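You operate a simulated robot arm through the tools that you are given. There is no shell and no other tool. Be economical: measure what you need, move in short steps, check, and stop when the job is done.

The job below is to be done with a simulated robot arm. You get a single attempt, and the scene is never put back.

## Task
Put one scoop of ice in the yellow cup.
Fine: level, with the blue scoop, none spilt; scoop back, ice tub shut, cup in the white tray.

The check looks at the end state, three seconds after you hand in, the way a careful person would. Anything else that was tipped, shoved, dropped, spilled or broken makes it a failure.

## Robot
A 6-joint arm with a two-finger parallel gripper, fixed in place. Base frame: the origin is at the foot of the arm, x ahead of it, y to its left, z up; the work surface is at about z = 0. Readings come in cm, degrees, newtons and seconds.
With the tool pointing down near the work surface it reaches from about 14 to 58 cm from the base axis. Its first joint turns from -66.0 to 66.0 degrees. Payload 2.1 kg.
The TCP is the grasp point between the finger pads, 3 cm short of the fingertips. In the tool frame z runs along the fingers and y along their closing line. The gripper opens to 9.4 cm. The fingers are 2.8 cm wide and 1 cm thick; the gripper's body (5 by 9.6 cm) begins 5.5 cm behind the TCP.
Orientation is told as [roll, pitch, yaw] about the base's x, y, z axes, in that order, counted from this pose: with the fingers straight down and closing along the base's y, the tool's x points along the base's -x, its y along +y and its z along -z.

## Interface
- The arm moves only by the tool step_arm. Its argument "steps" is a list of rows, each a list of 7 numbers: the shift along the tool's x, y, z in cm, then the turn, a rotation vector about the tool's x, y, z in degrees, then the finger opening in cm, from 0 to 9.4. In form: [[dx, dy, dz, rx, ry, rz, gripper], ...]. A call has 1 to 20 rows; each row shifts and turns the commanded pose from where the row before left it, along the tool's axes as they then stand. Rows are played at 5 a second. More than 5 cm and 8.6 degrees between two rows, or a gripper value outside its range, and nothing of the call is played. A pose out of reach is approached as far as the arm can. The call stops where the force on the tool passes 40 N (or 10 N more than at its start, if that is more) or the arm is blocked; 0.2 s more then pass. Each finger travels about 7.2 cm/s and halts on what it meets, pressing with about 41 N; the grip force reading is that of the motor and also rises with nothing between the fingers. The clock runs only during rows and for 0.2 s after the last one: add rows that do not move to give the fingers time. The reply holds the time, the measured pose of the TCP, the force on the tool along the base axes, the opening and the grip force, in the units named above and with some noise, and new pictures: "views" is both (left out), scene, wrist or none.
- Cameras (640 x 400 px; columns grow to the right, rows downward): "scene" is fixed at [5.25, -36.62, 49.62]; the picture's right is [0.82, -0.57, 0.00], its down [-0.27, -0.39, -0.88] and it looks along [0.51, 0.72, -0.47] (base axes); focal length 214 px, centre (320, 200). "wrist" rides on the gripper at [-3.7, 0, -5.8] in the tool frame; the picture's right is [0.00, -1.00, 0.00], its down [0.97, 0.00, -0.24] and it looks along [0.24, 0.00, 0.97] (tool axes); focal length 218 px, centre (320, 200). There is no depth. A picture from a camera that has moved, and an enlarged one, comes with that camera's place and axes in the base frame and with its lens.
- enlarge(camera, box): a new picture of the part [left, top, right, bottom] of that camera's present view, enlarged. The clock stands still meanwhile.
- close_job(): hands the job in; it is judged then, once.

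Go step by step. Nothing tells you positions but the pictures and the camera data: compare them with the known pose of the tool, close in by small moves and look again before you grip or let go. The budget is 120 turns and 150 pictures, counting those below and the enlarged ones. Unless the task says otherwise, let go and move clear before handing in, and close with one line.

The tools are called after "Emit:" as a command line: name --pt "numbers of a row" for each row, then --argument value for the rest, lists and objects as JSON in quotes. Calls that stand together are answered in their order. step_arm: Moves the arm, as the interface text tells. Its arguments: {"type":"object","properties":{"steps":{"type":"array","items":{"type":"array","items":{"type":"number"}}},"views":{"type":"string","enum":["both","scene","wrist","none"]}},"required":["steps"]} The other tools are called the same way: enlarge (camera, box) takes an enlarged picture of a part of a camera's view; close_job () hands the job in.

At the start:

```text
t: 0.0
tool_pos: [27.51, -7.8, 46.26]
tool_rot: [-0.1, 0.0, 0.1]
contact_force: [0.5, -0.7, -0.4]
finger_gap: 9.4
grasp_force: 0.0
```

scene: 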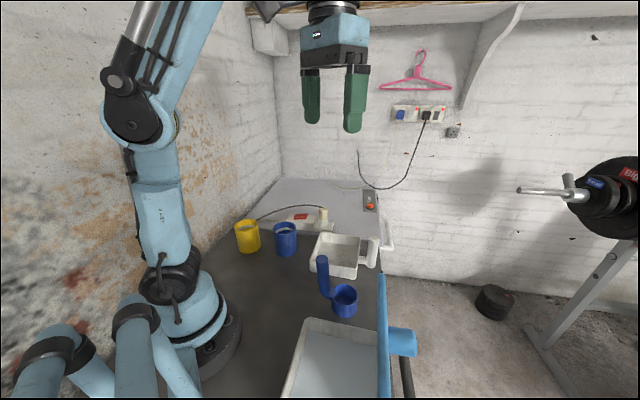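
wrist: 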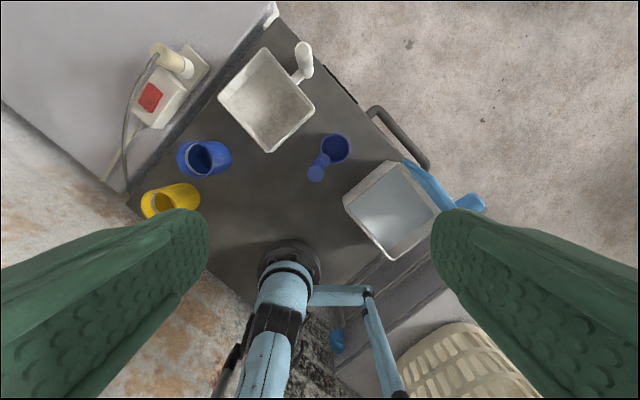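

I see a yellow cup, a blue cup, a white tray with something on its side, a blue scoop with an upright handle, and a tub with a light blue item at its right edge. I'll enlarge the pictures to understand the objects.

Emit:
enlarge --camera "scene" --box '[220, 170, 400, 290]'

Emit:
enlarge --camera "scene" --box '[260, 240, 440, 400]'

Emit:
enlarge --camera "wrist" --box '[120, 20, 340, 220]'

Emit:
enlarge --camera "wrist" --box '[290, 90, 500, 270]'

```text
3.33 times, centred on (310, 230) of scene
camera zoom: at [5.25, -36.62, 49.62], right [0.82, -0.57, 0.0], down [-0.27, -0.39, -0.88], along [0.51, 0.72, -0.47], focal length 715 px, centre (353, 100)
```

zoom: 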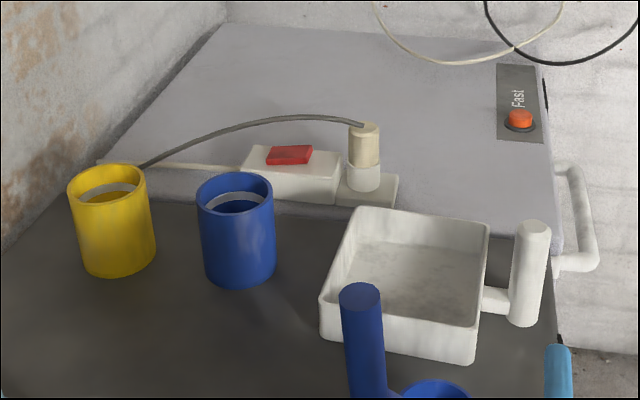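

```text
2.50 times, centred on (350, 320) of scene
camera zoom: at [5.25, -36.62, 49.62], right [0.82, -0.57, 0.0], down [-0.27, -0.39, -0.88], along [0.51, 0.72, -0.47], focal length 536 px, centre (245, -100)
```

zoom: 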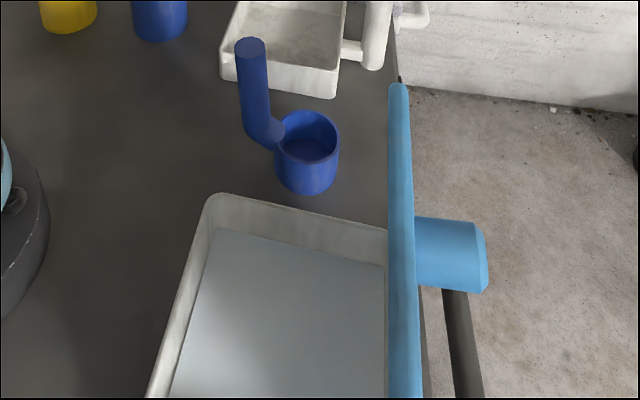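

```text
2.00 times, centred on (230, 120) of wrist
camera zoom: at [31.11, -7.69, 52.12], right [0.0, -1.0, 0.0], down [-0.97, 0.0, 0.24], along [-0.24, 0.0, -0.97], focal length 436 px, centre (500, 360)
```

zoom: 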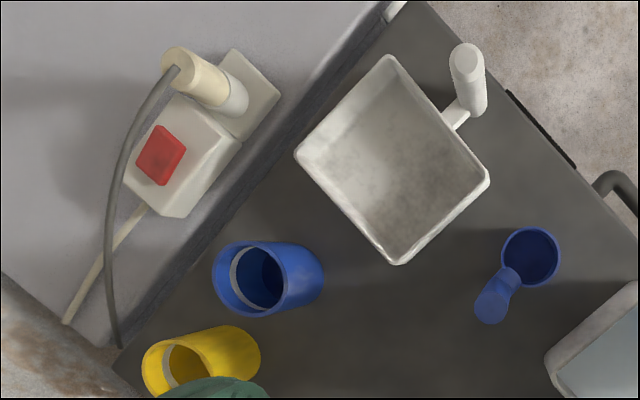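

```text
2.22 times, centred on (395, 180) of wrist
camera zoom: at [31.11, -7.69, 52.12], right [0.0, -1.0, 0.0], down [-0.97, 0.0, 0.24], along [-0.24, 0.0, -0.97], focal length 485 px, centre (153, 244)
```

zoom: 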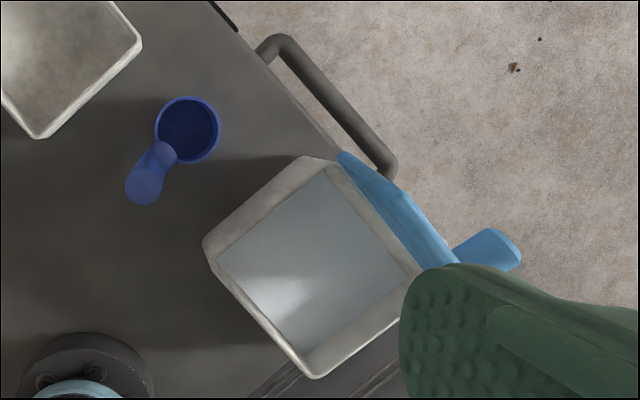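

The scoop has a tall upright handle near (26.4,-7), about 15 cm high, with its bowl at (30.5,-11). The tub is around (16,-24), with what looks like an open light blue lid along its outer edge. I'll move over it for a closer look.

Emit:
step_arm --pt "2.8 -3 1.2 0 0 0 9.4" --pt "2.8 -3 1.2 0 0 0 9.4" --pt "2.8 -3 1.2 0 0 0 9.4" --pt "2.8 -3 1.2 0 0 0 9.4" --pt "0 0 0 0 0 0 9.4" --pt "0 0 0 0 0 0 9.4"

```text
t: 1.4
tool_pos: [16.21, -19.61, 41.62]
tool_rot: [0.0, 0.0, 0.2]
contact_force: [-0.7, -0.3, 0.0]
finger_gap: 9.39
grasp_force: 0.0
camera wrist: at [19.88, -19.74, 47.33], right [0.0, -1.0, 0.0], down [-0.97, 0.0, 0.24], along [-0.24, 0.0, -0.97], focal length 218 px, centre (320, 200)
```

scene: 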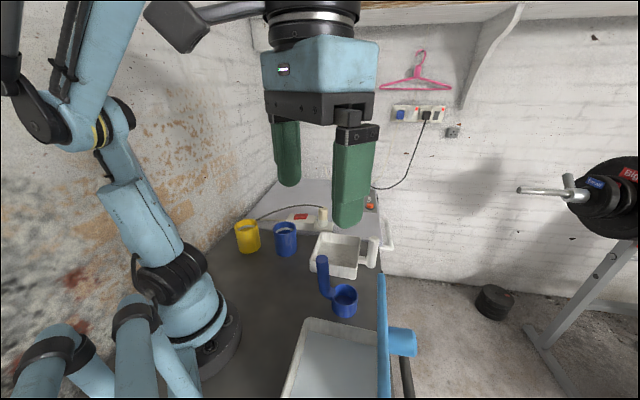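
wrist: 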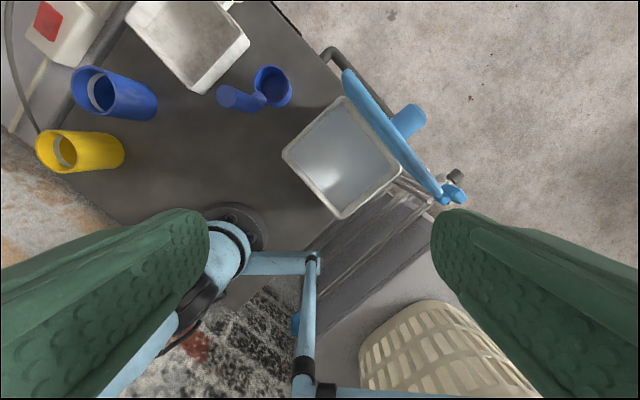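

Emit:
enlarge --camera "wrist" --box '[270, 50, 480, 230]'

Emit:
enlarge --camera "wrist" --box '[20, 0, 300, 180]'

```text
2.22 times, centred on (375, 140) of wrist
camera zoom: at [19.88, -19.74, 47.33], right [0.0, -1.0, 0.0], down [-0.97, 0.0, 0.24], along [-0.24, 0.0, -0.97], focal length 485 px, centre (198, 333)
```

zoom: 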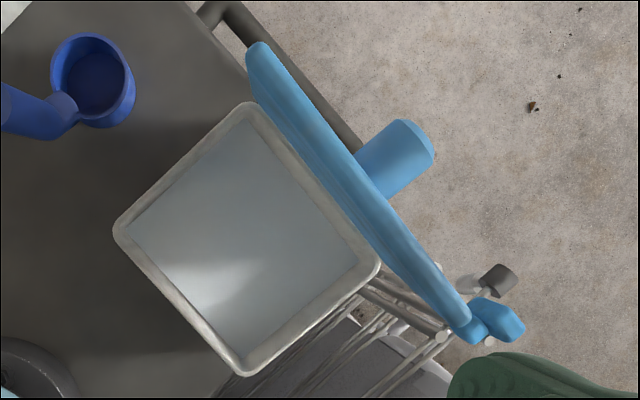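

```text
2.22 times, centred on (160, 90) of wrist
camera zoom: at [19.88, -19.74, 47.33], right [0.0, -1.0, 0.0], down [-0.97, 0.0, 0.24], along [-0.24, 0.0, -0.97], focal length 485 px, centre (676, 444)
```

zoom: 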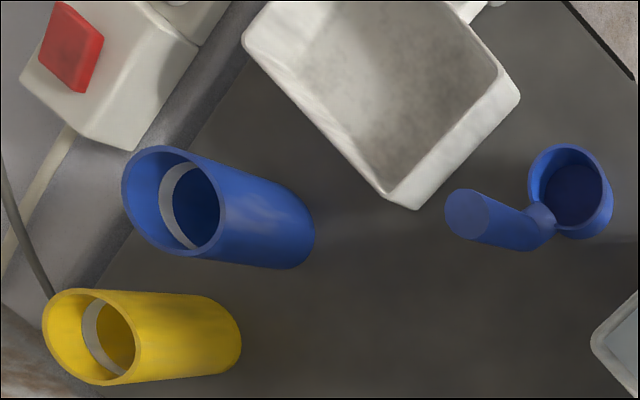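

The lid stands open on the tub's outer edge, and both cups have a fill ring inside. I place the yellow cup's rim at about (19,24,10), the scoop handle at (26.4,-7) and the tray centre near (39.5,2.8). I'll put the cup in the tray first, so I'm moving over the yellow cup now.

Emit:
step_arm --pt "-2.36 3.92 0 0 0 0 9.4" --pt "-2.36 3.92 0 0 0 0 9.4" --pt "-2.36 3.92 0 0 0 0 9.4" --pt "-2.36 3.92 0 0 0 0 9.4" --pt "-2.36 3.92 0 0 0 0 9.4" --pt "1.5 4 1.6 0 0 0 9.4" --pt "1.5 4 1.6 0 0 0 9.4" --pt "1.5 4 1.6 0 0 0 9.4" --pt "1.5 4 1.6 0 0 0 9.4" --pt "1.5 4 1.6 0 0 0 9.4" --pt "1.5 4 1.6 0 0 0 9.4" --pt "0 0 0 0 0 -8.5 9.4" --pt "0 0 0 0 0 -8.5 9.4" --pt "0 0 0 0 0 -8.5 9.4" --pt "0 0 0 0 0 -8.5 9.4" --pt "0 0 0 0 0 -8.5 9.4" --pt "0 0 0 0 0 -8.5 9.4" --pt "0 0 0 0 0 0 9.4" --pt "0 0 0 0 0 0 9.4"

```text
t: 5.4
tool_pos: [19.05, 23.84, 31.96]
tool_rot: [0.0, 0.0, 51.2]
contact_force: [0.2, 0.1, -0.3]
finger_gap: 9.36
grasp_force: 0.1
camera wrist: at [21.32, 26.81, 37.73], right [0.78, -0.63, 0.0], down [-0.61, -0.76, 0.24], along [-0.15, -0.19, -0.97], focal length 218 px, centre (320, 200)
```

scene: 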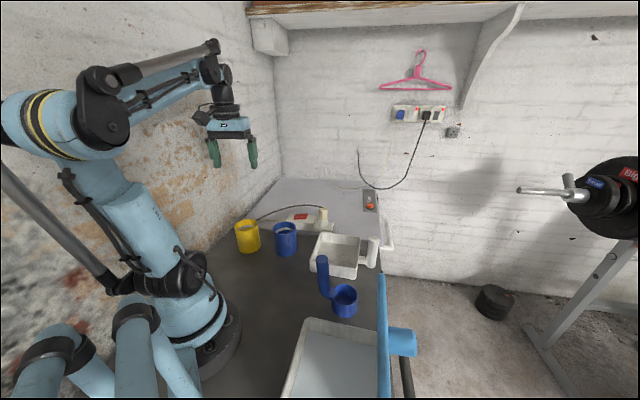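
wrist: 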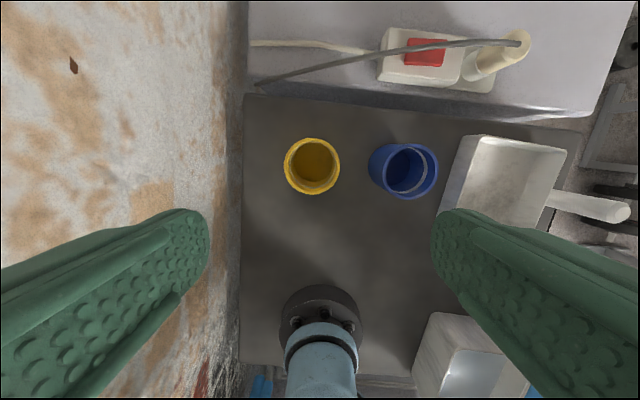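

The yellow cup is now at about (19.1,25.4), with a rim near z=9 and a diameter of about 7.3 cm. I'll centre on it and go partway down.

Emit:
step_arm --pt "-1.24 0.93 3 0 0 0 9.4" --pt "0 0 4.5 0 0 0 9.4" --pt "0 0 4.5 0 0 0 9.4" --pt "0 0 0 0 0 0 9.4" --pt "0 0 0 0 0 0 9.4"

```text
t: 6.6
tool_pos: [19.18, 25.33, 19.92]
tool_rot: [0.0, 0.0, 51.0]
contact_force: [0.4, 0.9, 0.4]
finger_gap: 9.39
grasp_force: 0.0
camera wrist: at [21.35, 28.29, 25.69], right [0.78, -0.63, 0.0], down [-0.61, -0.75, 0.24], along [-0.15, -0.19, -0.97], focal length 218 px, centre (320, 200)
```

scene: 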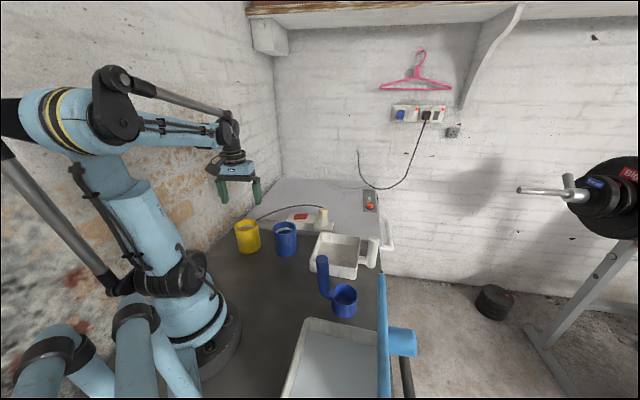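
wrist: 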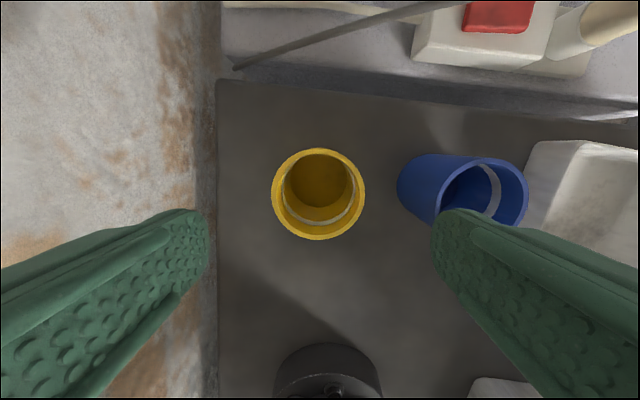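

The cup is centred within 0.2 cm. I'll go down to TCP z≈7 and check before gripping.

Emit:
step_arm --pt "0 0.18 4 0 0 0 9.4" --pt "0 0 4 0 0 0 9.4" --pt "0 0 3 0 0 0 9.4" --pt "0 0 1.9 0 0 0 9.4" --pt "0 0 0 0 0 0 9.4" --pt "0 0 0 0 0 0 9.4"

Emit:
enlarge --camera "scene" --box '[200, 180, 320, 260]'

```text
t: 8.0
tool_pos: [18.95, 25.53, 7.02]
tool_rot: [-0.1, 0.0, 51.1]
contact_force: [-0.3, -0.4, 0.5]
finger_gap: 9.4
grasp_force: 0.0
camera wrist: at [21.27, 28.42, 12.78], right [0.78, -0.63, 0.0], down [-0.61, -0.75, 0.24], along [-0.15, -0.19, -0.97], focal length 218 px, centre (320, 200)
```

scene: 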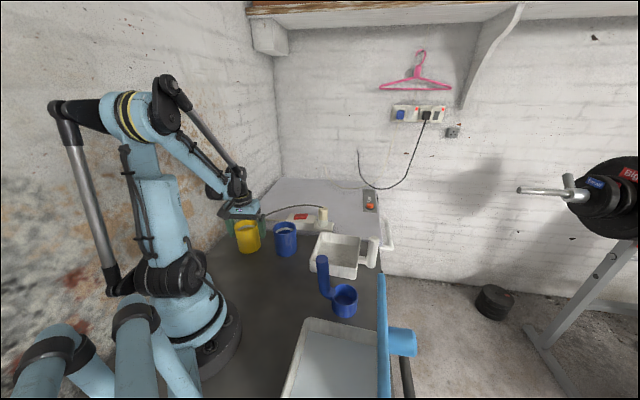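
wrist: 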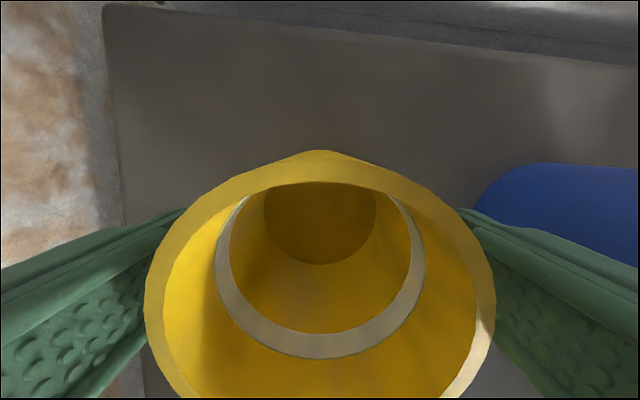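

```text
5.00 times, centred on (260, 220) of scene
camera zoom: at [5.25, -36.62, 49.62], right [0.82, -0.57, 0.0], down [-0.27, -0.39, -0.88], along [0.51, 0.72, -0.47], focal length 1072 px, centre (620, 100)
```

zoom: 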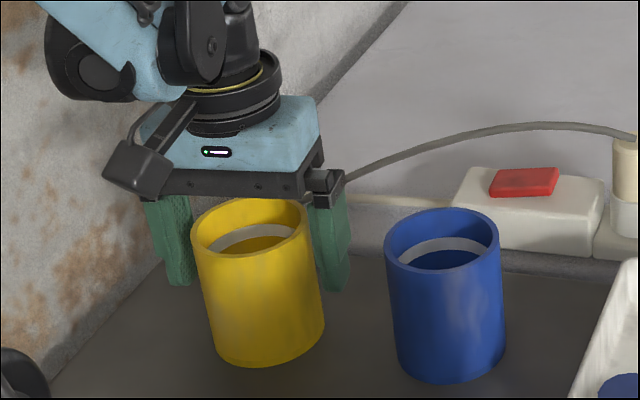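

The fingers straddle the cup evenly, so I'll close on it.

Emit:
step_arm --pt "0 0 0 0 0 0 8" --pt "0 0 0 0 0 0 7" --pt "0 0 0 0 0 0 6.5" --pt "0 0 0 0 0 0 6.5" --views "none"

```text
t: 9.0
tool_pos: [18.9, 25.6, 7.05]
tool_rot: [0.0, 0.0, 51.0]
contact_force: [0.8, 2.0, 3.0]
finger_gap: 7.36
grasp_force: 41.2
```

The grip holds at 7.36 cm. I'll lift the cup and carry it to above the tray.

Emit:
step_arm --pt "0 0 -2 0 0 0 6.5" --pt "0 0 -4 0 0 0 6.5" --pt "0 0 -4 0 0 0 6.5" --pt "0 0 -4 0 0 0 6.5" --pt "0.68 -4.336 0 0 0 0 6.5" --pt "0.68 -4.336 0 0 0 0 6.5" --pt "0.68 -4.336 0 0 0 0 6.5" --pt "0.68 -4.336 0 0 0 0 6.5" --pt "0.68 -4.336 0 0 0 0 6.5" --pt "0.68 -4.336 0 0 0 0 6.5" --pt "0.68 -4.336 0 0 0 0 6.5" --pt "0 0 0 0 0 8 6.5" --pt "0 0 0 0 0 8 6.5" --pt "0 0 0 0 0 8 6.5" --pt "0 0 0 0 0 8 6.5" --pt "0 0 0 0 0 8 6.5" --pt "0 0 0 0 0 8 6.5" --pt "0 0 0 0 0 0 6.5" --pt "0 0 0 0 0 0 6.5"

Emit:
enlarge --camera "scene" --box '[280, 170, 430, 290]'

```text
t: 13.0
tool_pos: [39.61, 2.76, 21.06]
tool_rot: [-0.1, 0.0, 3.1]
contact_force: [0.1, -1.0, -0.8]
finger_gap: 7.17
grasp_force: 41.0
camera wrist: at [43.26, 2.97, 26.81], right [0.05, -1.0, 0.0], down [-0.97, -0.05, 0.24], along [-0.24, -0.01, -0.97], focal length 218 px, centre (320, 200)
```

scene: 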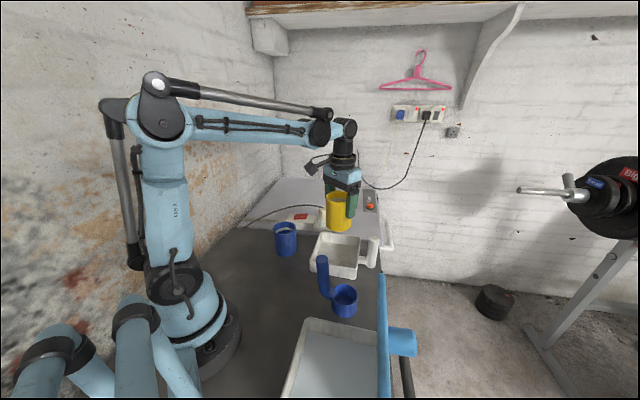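
wrist: 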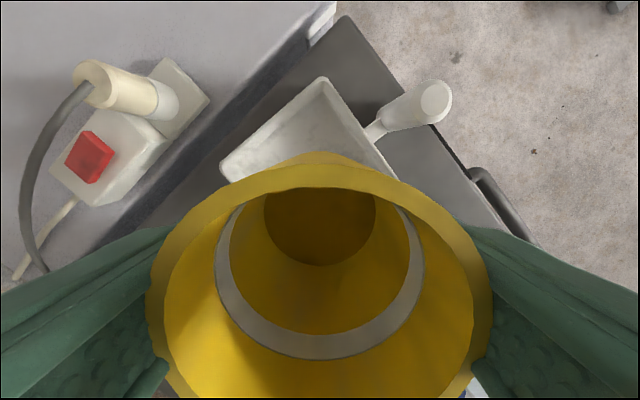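

```text
3.33 times, centred on (355, 230) of scene
camera zoom: at [5.25, -36.62, 49.62], right [0.82, -0.57, 0.0], down [-0.27, -0.39, -0.88], along [0.51, 0.72, -0.47], focal length 715 px, centre (203, 100)
```

zoom: 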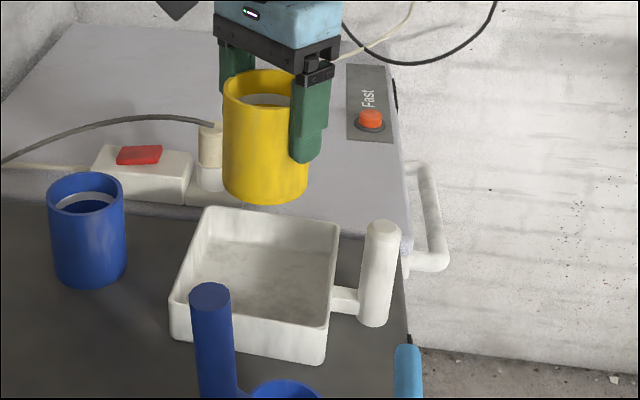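

The cup is over the centre of the tray, which I estimate at (39.5,2.9). I'll lower it, with small steps at the end.

Emit:
step_arm --pt "0 0 4 0 0 0 6.5" --pt "0 0 4 0 0 0 6.5" --pt "0 0 3 0 0 0 6.5" --pt "0 0 1.5 0 0 0 6.5" --pt "0 0 0 0 0 0 6.5"

Emit:
enlarge --camera "scene" --box '[280, 170, 430, 290]'

```text
t: 14.2
tool_pos: [39.72, 2.71, 8.54]
tool_rot: [-0.1, 0.0, 2.9]
contact_force: [0.5, -0.2, 0.2]
finger_gap: 7.21
grasp_force: 41.1
camera wrist: at [43.28, 2.96, 14.26], right [0.05, -1.0, 0.0], down [-0.97, -0.05, 0.24], along [-0.24, -0.01, -0.97], focal length 218 px, centre (320, 200)
```

scene: 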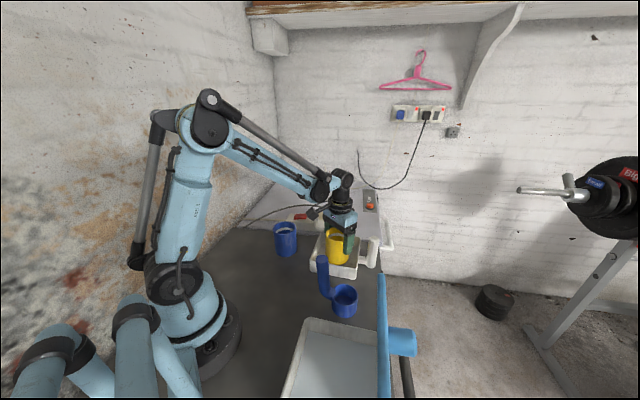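
wrist: 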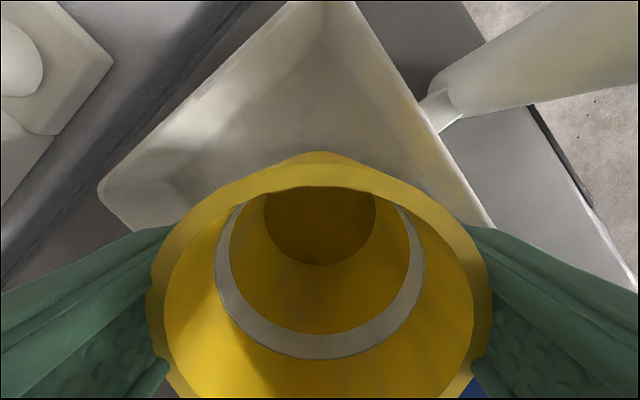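

```text
3.33 times, centred on (355, 230) of scene
camera zoom: at [5.25, -36.62, 49.62], right [0.82, -0.57, 0.0], down [-0.27, -0.39, -0.88], along [0.51, 0.72, -0.47], focal length 715 px, centre (203, 100)
```

zoom: 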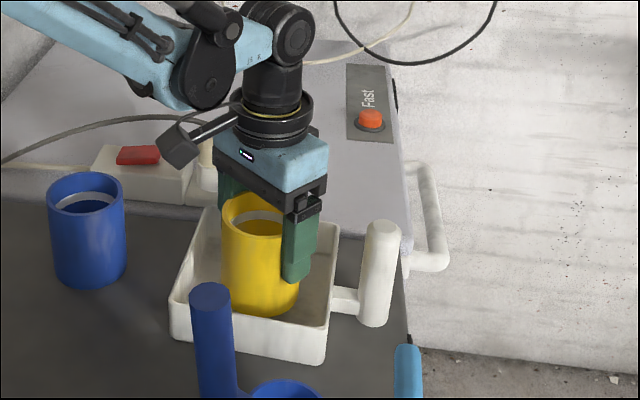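

The cup is inside the tray and just above the floor. I'll make tiny steps down until it touches.

Emit:
step_arm --pt "0 0 0.3 0 0 0 6.5" --pt "0 0 0.2 0 0 0 6.5" --pt "0 0 0.2 0 0 0 6.5" --pt "0 0 0 0 0 0 6.5" --views "none"

```text
t: 15.2
tool_pos: [39.78, 2.64, 7.81]
tool_rot: [-0.1, 0.1, 3.1]
contact_force: [-0.4, 1.3, -1.1]
finger_gap: 7.18
grasp_force: 41.1
```

Emit:
step_arm --pt "0 0 0.2 0 0 0 6.5" --pt "0 0 0.0 0 0 0 6.5" --views "none"

```text
t: 15.8
tool_pos: [39.57, 2.68, 7.58]
tool_rot: [0.1, -0.1, 3.0]
contact_force: [-0.6, -0.8, -1.3]
finger_gap: 7.16
grasp_force: 40.6
```

There's no contact force yet, so I'll continue down gently.

Emit:
step_arm --pt "0 0 0.15 0 0 0 6.5" --pt "0 0 0.0 0 0 0 6.5" --views "none"

Emit:
step_arm --pt "0 0 0.15 0 0 0 6.5" --pt "0 0 0.0 0 0 0 6.5" --views "none"

```text
t: 16.4
tool_pos: [39.61, 2.67, 7.63]
tool_rot: [-0.1, -0.1, 3.0]
contact_force: [-0.7, -1.4, 21.5]
finger_gap: 7.16
grasp_force: 41.0
```

```text
t: 17.0
tool_pos: [39.69, 2.78, 7.35]
tool_rot: [0.1, -0.1, 3.1]
contact_force: [0.9, -1.8, 34.6]
finger_gap: 7.13
grasp_force: 40.8
```

The cup has touched the floor. I'll ease off, open, and rise straight up.

Emit:
step_arm --pt "0 0 -0.25 0 0 0 6.5" --pt "0 0 0 0 0 0 7.6" --pt "0 0 0 0 0 0 9.4" --pt "0 0 0 0 0 0 9.4" --pt "0 0 -3 0 0 0 9.4" --pt "0 0 -4 0 0 0 9.4" --pt "0 0 -4 0 0 0 9.4" --pt "0 0 -4 0 0 0 9.4" --pt "0 0 -4 0 0 0 9.4" --pt "0 0 0 0 0 0 9.4"

Emit:
enlarge --camera "scene" --box '[280, 170, 430, 290]'

```text
t: 19.2
tool_pos: [39.54, 2.48, 26.68]
tool_rot: [0.0, 0.0, 2.9]
contact_force: [0.0, -0.2, 1.0]
finger_gap: 9.4
grasp_force: 0.0
camera wrist: at [43.22, 2.85, 32.52], right [0.05, -1.0, 0.0], down [-0.97, -0.05, 0.24], along [-0.24, -0.01, -0.97], focal length 218 px, centre (320, 200)
```

scene: 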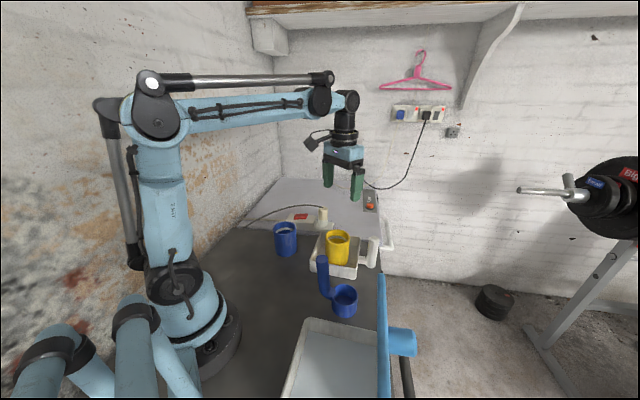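
wrist: 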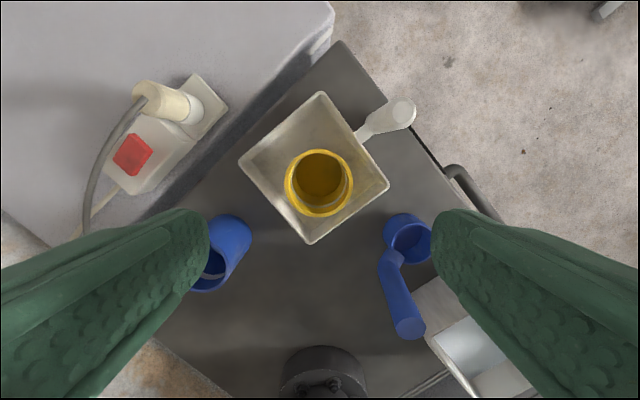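

```text
3.33 times, centred on (355, 230) of scene
camera zoom: at [5.25, -36.62, 49.62], right [0.82, -0.57, 0.0], down [-0.27, -0.39, -0.88], along [0.51, 0.72, -0.47], focal length 715 px, centre (203, 100)
```

zoom: 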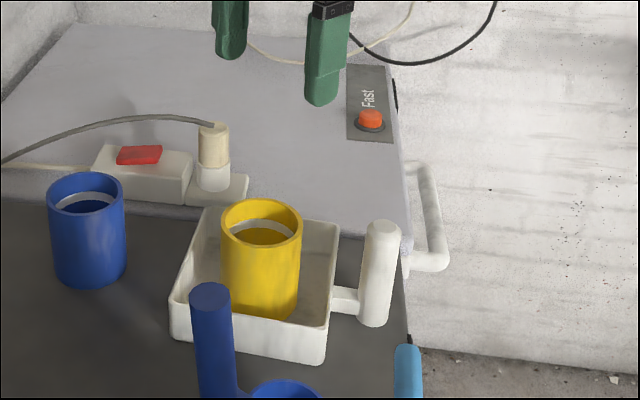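

The cup stands in the tray. Next comes the scoop. I'll hover above its handle, turned to yaw 75, so that pouring later with the fingers pointing outward is easy.

Emit:
step_arm --pt "3.39 -2.21 0 0 0 0 9.4" --pt "3.39 -2.21 0 0 0 0 9.4" --pt "3.39 -2.21 0 0 0 0 9.4" --pt "3.39 -2.21 0 0 0 0 9.4" --pt "0 0 0 0 0 -8 9.4" --pt "0 0 0 0 0 -8 9.4" --pt "0 0 0 0 0 -8 9.4" --pt "0 0 0 0 0 -8 9.4" --pt "0 0 0 0 0 -8 9.4" --pt "0 0 0 0 0 -8 9.4" --pt "0 0 0 0 0 -8 9.4" --pt "0 0 0 0 0 -8 9.4" --pt "0 0 0 0 0 -8 9.4" --pt "0 0 0 0 0 0 9.4" --pt "0 0 0 0 0 0 9.4"

```text
t: 22.4
tool_pos: [26.73, -6.83, 26.63]
tool_rot: [0.0, 0.0, 75.1]
contact_force: [0.1, 0.0, 0.2]
finger_gap: 9.41
grasp_force: 0.1
camera wrist: at [27.42, -3.22, 32.35], right [0.97, -0.26, 0.0], down [-0.25, -0.94, 0.24], along [-0.06, -0.23, -0.97], focal length 218 px, centre (320, 200)
```

scene: 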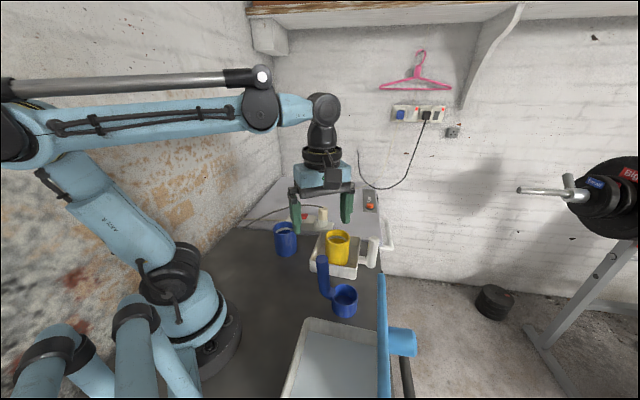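
wrist: 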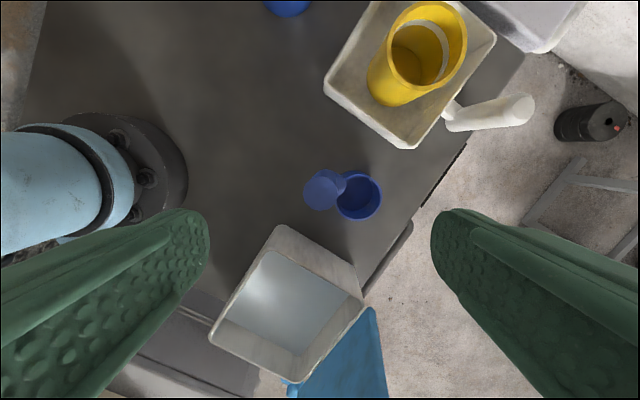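

The handle is nearly under the TCP, about 0.3 cm off. The ice surface sits below the tub rim. I'll centre and go down partway.

Emit:
step_arm --pt "-0.3 -0.09 4 0 0 0 9.4" --pt "0 0 3.6 0 0 0 9.4" --pt "0 0 0 0 0 0 9.4" --pt "0 0 0 0 0 0 9.4" --views "wrist"

```text
t: 23.4
tool_pos: [26.73, -6.64, 19.13]
tool_rot: [0.0, 0.0, 75.0]
contact_force: [0.4, -0.3, -0.3]
finger_gap: 9.45
grasp_force: 0.1
camera wrist: at [27.58, -3.06, 24.82], right [0.97, -0.26, 0.0], down [-0.25, -0.94, 0.24], along [-0.06, -0.23, -0.97], focal length 218 px, centre (320, 200)
```

wrist: 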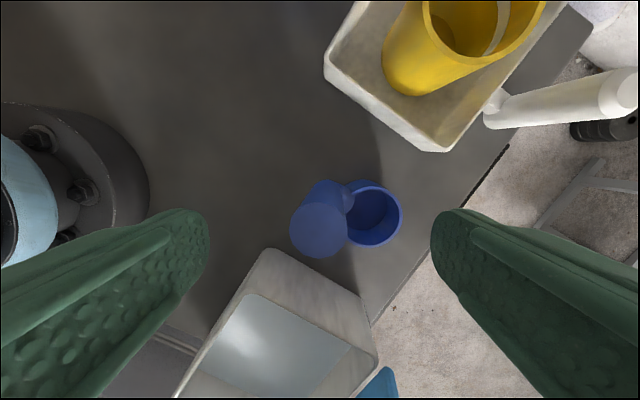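

The handle lies midway between the fingers. I'll go down to z≈11.5 and look.

Emit:
step_arm --pt "-0.2 0 4 0 0 0 9.4" --pt "0 0 3.6 0 0 0 9.4" --pt "0 0 0 0 0 0 9.4" --pt "0 0 0 0 0 0 9.4"

Emit:
enlarge --camera "scene" --box '[260, 210, 410, 330]'

```text
t: 24.4
tool_pos: [26.91, -6.54, 11.44]
tool_rot: [-0.1, 0.0, 75.0]
contact_force: [-0.6, -0.4, 0.2]
finger_gap: 9.38
grasp_force: 0.1
camera wrist: at [27.75, -2.84, 17.14], right [0.97, -0.26, 0.0], down [-0.25, -0.94, 0.24], along [-0.06, -0.23, -0.97], focal length 218 px, centre (320, 200)
```

scene: 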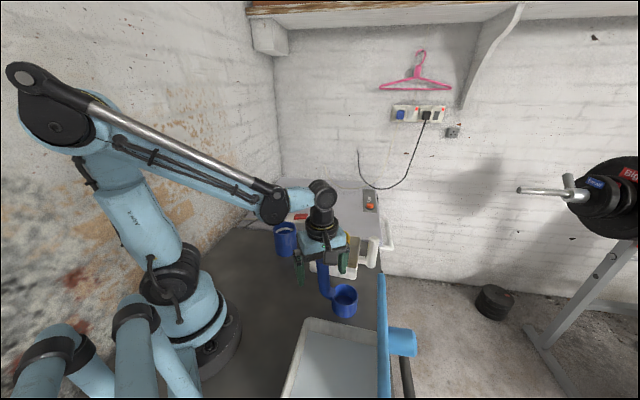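
wrist: 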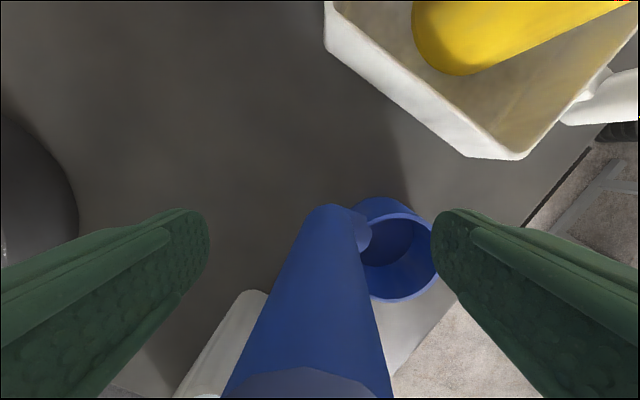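

```text
3.33 times, centred on (335, 270) of scene
camera zoom: at [5.25, -36.62, 49.62], right [0.82, -0.57, 0.0], down [-0.27, -0.39, -0.88], along [0.51, 0.72, -0.47], focal length 715 px, centre (270, -33)
```

zoom: 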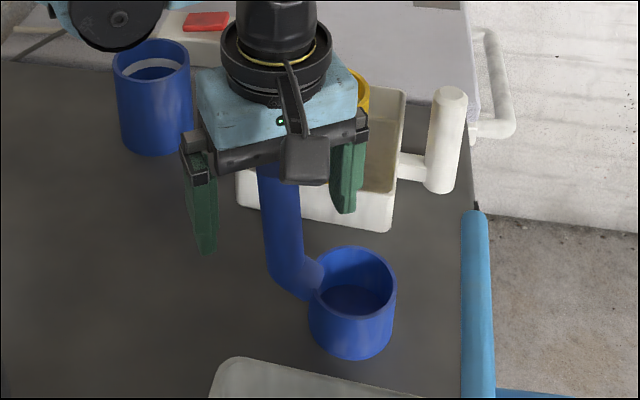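

The handle is between the fingers and close to centred. I'll close gradually.

Emit:
step_arm --pt "0 0 0 0 0 0 7" --pt "0 0 0 0 0 0 5" --pt "0 0 0 0 0 0 3.6" --pt "0 0 0 0 0 0 3.6" --views "wrist"

```text
t: 25.4
tool_pos: [26.81, -6.5, 11.47]
tool_rot: [0.0, 0.1, 75.0]
contact_force: [0.3, 0.4, 0.1]
finger_gap: 3.6
grasp_force: 0.1
camera wrist: at [27.75, -2.84, 17.16], right [0.97, -0.26, 0.0], down [-0.25, -0.94, 0.24], along [-0.06, -0.23, -0.97], focal length 218 px, centre (320, 200)
```

wrist: 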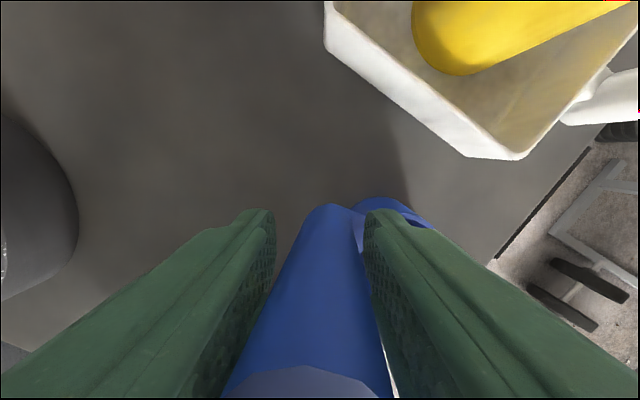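

The handle is slightly toward the left finger. I'll nudge 0.15 cm and close.

Emit:
step_arm --pt "0 0.15 0 0 0 0 3.2" --pt "0 0 0 0 0 0 2.8" --pt "0 0 0 0 0 0 2" --pt "0 0 0 0 0 0 2" --pt "0 0 0 0 0 0 2" --views "wrist"

Emit:
enlarge --camera "scene" --box '[260, 210, 410, 330]'

```text
t: 26.6
tool_pos: [26.81, -6.35, 11.41]
tool_rot: [-0.1, -0.1, 75.0]
contact_force: [4.7, -1.6, 20.3]
finger_gap: 3.26
grasp_force: 40.8
camera wrist: at [27.6, -2.78, 17.19], right [0.97, -0.26, 0.0], down [-0.25, -0.94, 0.24], along [-0.06, -0.23, -0.97], focal length 218 px, centre (320, 200)
```

wrist: 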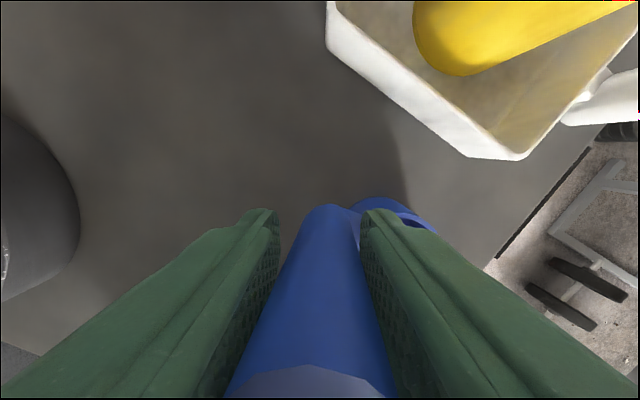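

```text
3.33 times, centred on (335, 270) of scene
camera zoom: at [5.24, -36.62, 49.63], right [0.82, -0.57, 0.0], down [-0.27, -0.39, -0.88], along [0.51, 0.72, -0.47], focal length 715 px, centre (270, -33)
```

zoom: 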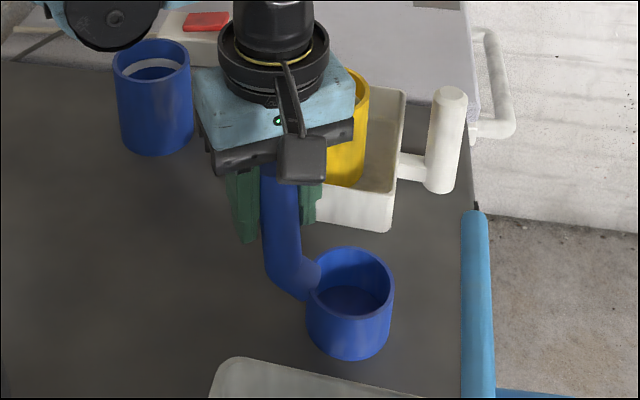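

The scoop is gripped at a gap of 3.26 cm, with the TCP at (26.81,-6.35,11.41) and yaw 75 as its home pose. I'll lift it high, turn to yaw -12 so the handle-to-bowl line follows the tub's long axis, and move over the tub.

Emit:
step_arm --pt "0 0 -1.5 0 0 0 2" --pt "0 0 -4 0 0 0 2" --pt "0 0 -4.5 0 0 0 2" --pt "0 0 -4.5 0 0 0 2" --pt "0 0 -4.5 0 0 0 2" --pt "0 0 0 0 0 7.9 2" --pt "0 0 0 0 0 7.9 2" --pt "0 0 0 0 0 7.9 2" --pt "0 0 0 0 0 7.9 2" --pt "0 0 0 0 0 7.9 2" --pt "0 0 0 0 0 7.9 2" --pt "0 0 0 0 0 7.9 2" --pt "0 0 0 0 0 7.9 2" --pt "0 0 0 0 0 7.9 2" --pt "0 0 0 0 0 7.9 2" --pt "0 0 0 0 0 7.9 2" --pt "0 0 0 0 0 0 2"

Emit:
step_arm --pt "0.94 -4.05 0 0 0 0 2" --pt "0.94 -4.05 0 0 0 0 2" --pt "0.94 -4.05 0 0 0 0 2" --pt "0.94 -4.05 0 0 0 0 2" --pt "0 0 0 0 0 0 2" --pt "0 0 0 0 0 0 2"

```text
t: 30.2
tool_pos: [26.69, -6.23, 30.44]
tool_rot: [-0.1, 0.0, -12.0]
contact_force: [-0.2, 0.2, -1.9]
finger_gap: 3.06
grasp_force: 41.2
camera wrist: at [30.18, -7.05, 36.17], right [-0.21, -0.98, 0.0], down [-0.95, 0.2, 0.24], along [-0.23, 0.05, -0.97], focal length 218 px, centre (320, 200)
```

scene: 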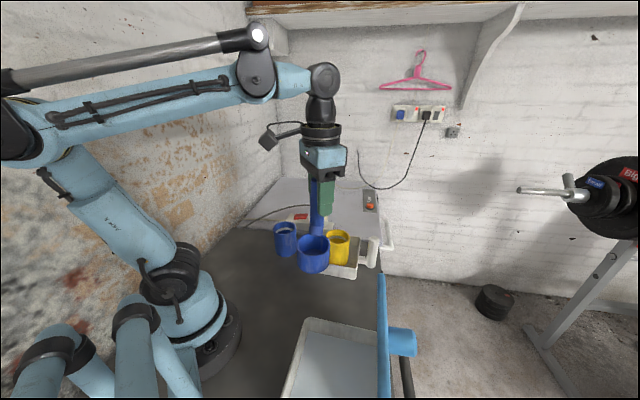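
wrist: 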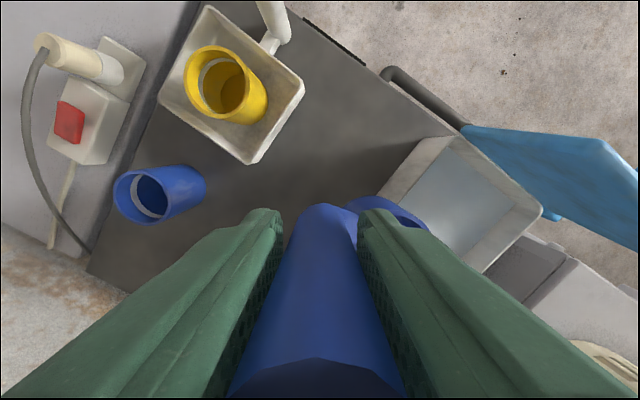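

```text
t: 31.6
tool_pos: [19.68, -21.45, 30.39]
tool_rot: [0.1, 0.0, -11.8]
contact_force: [-0.1, -1.1, -1.9]
finger_gap: 3.0
grasp_force: 41.6
camera wrist: at [23.23, -22.16, 36.13], right [-0.21, -0.98, 0.0], down [-0.95, 0.2, 0.24], along [-0.24, 0.05, -0.97], focal length 218 px, centre (320, 200)
```

scene: 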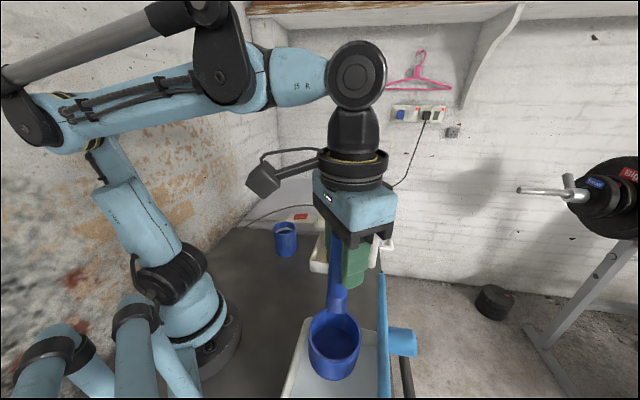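
wrist: 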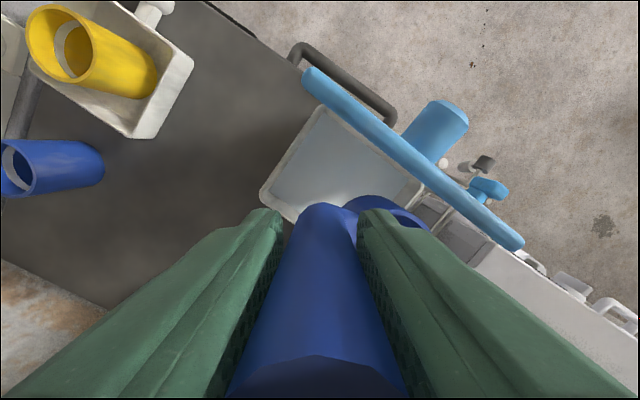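

The tub's corners come out near (19,-12), (28.5,-23.5), (14.7,-36.5) and (5,-25.5), with its centre at about (16.7,-24.5). I need the depth of the ice, so I'm enlarging both views.

Emit:
enlarge --camera "wrist" --box '[240, 60, 460, 220]'

Emit:
enlarge --camera "scene" --box '[260, 280, 440, 400]'

```text
2.50 times, centred on (350, 140) of wrist
camera zoom: at [23.23, -22.16, 36.13], right [-0.21, -0.98, 0.0], down [-0.95, 0.2, 0.24], along [-0.24, 0.05, -0.97], focal length 546 px, centre (245, 350)
```

zoom: 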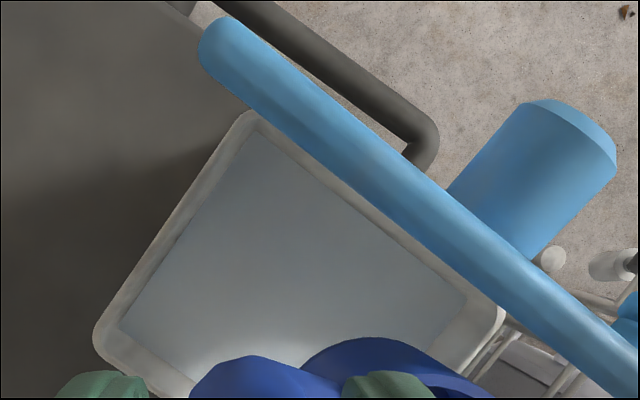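

```text
3.33 times, centred on (350, 340) of scene
camera zoom: at [5.25, -36.62, 49.62], right [0.82, -0.57, 0.0], down [-0.27, -0.39, -0.88], along [0.51, 0.72, -0.47], focal length 715 px, centre (220, -267)
```

zoom: 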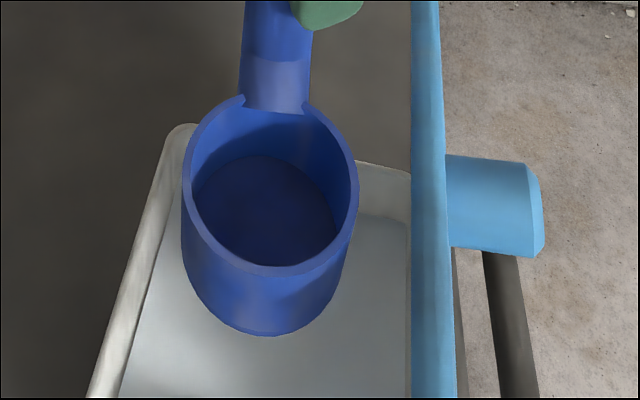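

The tub rim is about z=8 and the ice surface about z=4 to 6. I'm centred over the tub, so I'll lower the scoop to just above the ice and look.

Emit:
step_arm --pt "-0.2 0.2 4 0 0 0 2" --pt "0 0 4 0 0 0 2" --pt "0 0 4 0 0 0 2" --pt "0 0 1 0 0 0 2" --pt "0 0 0 0 0 0 2" --pt "0 0 0 0 0 0 2"

Emit:
enlarge --camera "scene" --box '[260, 280, 440, 400]'

```text
t: 32.6
tool_pos: [20.04, -21.4, 18.21]
tool_rot: [-0.3, -0.2, -11.8]
contact_force: [-0.7, 3.3, 17.1]
finger_gap: 3.0
grasp_force: 40.7
stopped in row 4: the force on the tool passed its limit (the readings are from after the stop); the commanded pose is now the measured one
camera wrist: at [23.58, -22.08, 23.88], right [-0.2, -0.98, 0.0], down [-0.95, 0.2, 0.24], along [-0.23, 0.04, -0.97], focal length 218 px, centre (320, 200)
```

scene: 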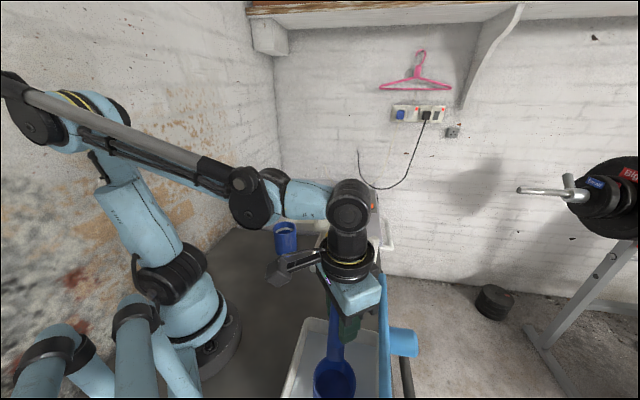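
wrist: 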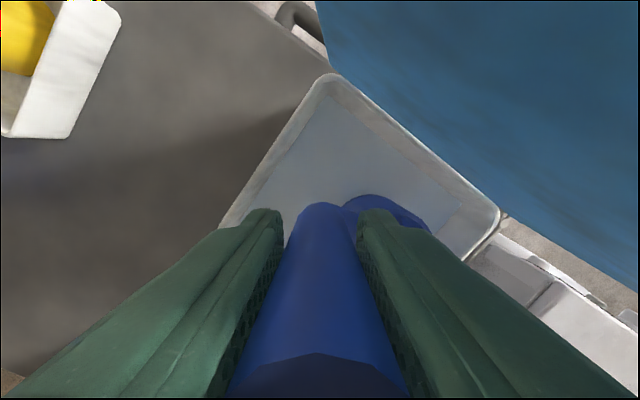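

```text
3.33 times, centred on (350, 340) of scene
camera zoom: at [5.24, -36.61, 49.63], right [0.82, -0.57, 0.0], down [-0.27, -0.39, -0.88], along [0.51, 0.72, -0.47], focal length 715 px, centre (220, -267)
```

zoom: 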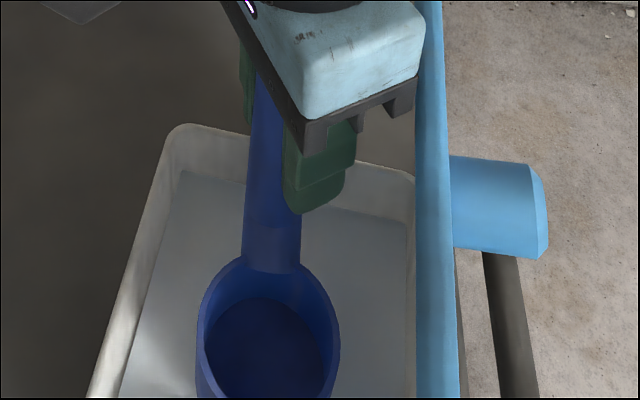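

Contact came with the bowl bottom at about z=6.8, so the ice surface is probably there. I'll try pushing in slowly to feel the resistance.

Emit:
step_arm --pt "0 0 0.3 0 0 0 2" --pt "0 0 0 0 0 0 2" --views "none"

Emit:
step_arm --pt "0 0 0.3 0 0 0 2" --pt "0 0 0 0 0 0 2" --views "scene"

```text
t: 32.9
tool_pos: [20.11, -21.54, 18.23]
tool_rot: [-0.4, -0.2, -11.8]
contact_force: [0.1, 2.3, 14.0]
finger_gap: 3.0
grasp_force: 40.8
stopped in row 1: the force on the tool passed its limit (the readings are from after the stop); the commanded pose is now the measured one
```

```text
t: 33.2
tool_pos: [20.03, -21.52, 18.07]
tool_rot: [-0.5, -0.2, -11.7]
contact_force: [0.5, 1.8, 12.4]
finger_gap: 3.0
grasp_force: 40.6
stopped in row 1: the force on the tool passed its limit (the readings are from after the stop); the commanded pose is now the measured one
```

scene: 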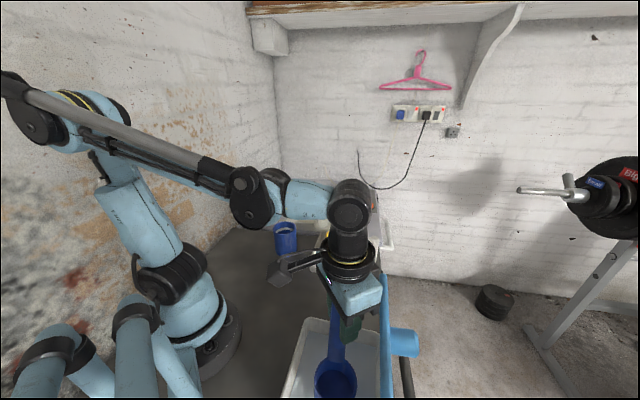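

The contact is hard. To tell whether it's the ice or the gripper against the lid, I'll raise 1.5, shift 1.5 cm away from the lid, and come down again slowly.

Emit:
step_arm --pt "0 0 -1.5 0 0 0 2" --pt "1.24 0.84 0 0 0 0 2" --pt "0 0 0 0 0 0 2" --pt "0 0 0.5 0 0 0 2" --pt "0 0 0.5 0 0 0 2" --pt "0 0 0.3 0 0 0 2" --pt "0 0 0.3 0 0 0 2" --pt "0 0 0.3 0 0 0 2" --pt "0 0 0.3 0 0 0 2" --pt "0 0 0.3 0 0 0 2"

Emit:
enlarge --camera "wrist" --box '[200, 50, 540, 260]'

```text
t: 35.5
tool_pos: [19.02, -20.41, 17.11]
tool_rot: [-0.4, -0.2, -11.8]
contact_force: [0.0, -0.4, -2.0]
finger_gap: 2.95
grasp_force: 41.0
camera wrist: at [22.58, -21.1, 22.85], right [-0.2, -0.98, 0.01], down [-0.95, 0.2, 0.24], along [-0.23, 0.04, -0.97], focal length 218 px, centre (320, 200)
```

scene: 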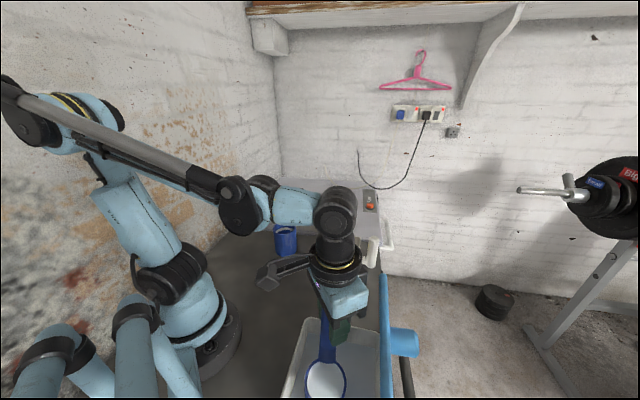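
wrist: 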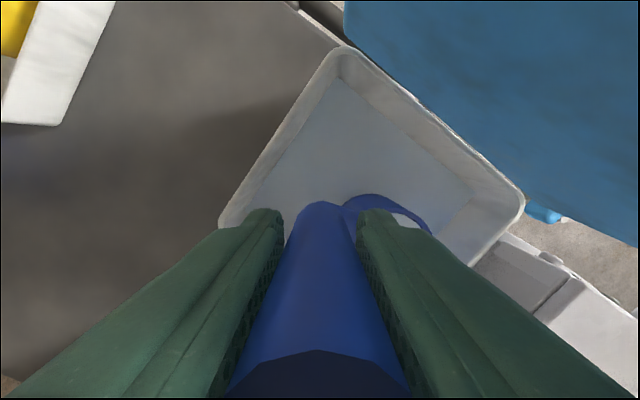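

```text
1.88 times, centred on (370, 155) of wrist
camera zoom: at [22.58, -21.1, 22.85], right [-0.2, -0.98, 0.01], down [-0.95, 0.2, 0.24], along [-0.23, 0.04, -0.97], focal length 411 px, centre (226, 285)
```

zoom: 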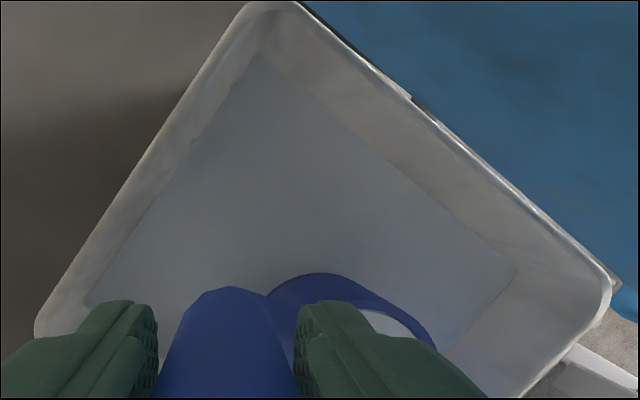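

It was the lid: shifted away, the scoop went deeper without force. The bowl now shows white inside, so I'm looking closely.

Emit:
enlarge --camera "scene" --box '[280, 330, 385, 400]'

```text
5.71 times, centred on (332, 365) of scene
camera zoom: at [5.25, -36.62, 49.62], right [0.82, -0.57, 0.0], down [-0.27, -0.39, -0.88], along [0.51, 0.72, -0.47], focal length 1226 px, centre (249, -743)
```

zoom: 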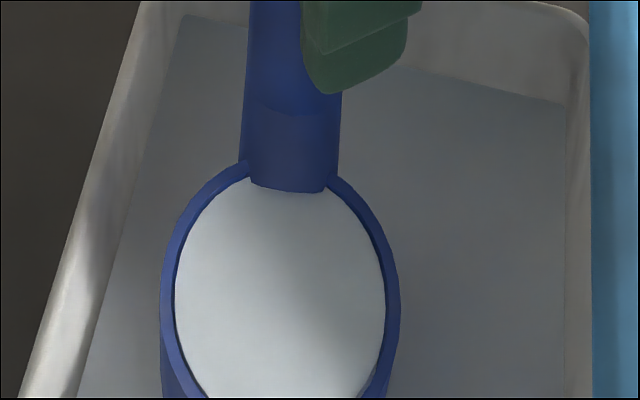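

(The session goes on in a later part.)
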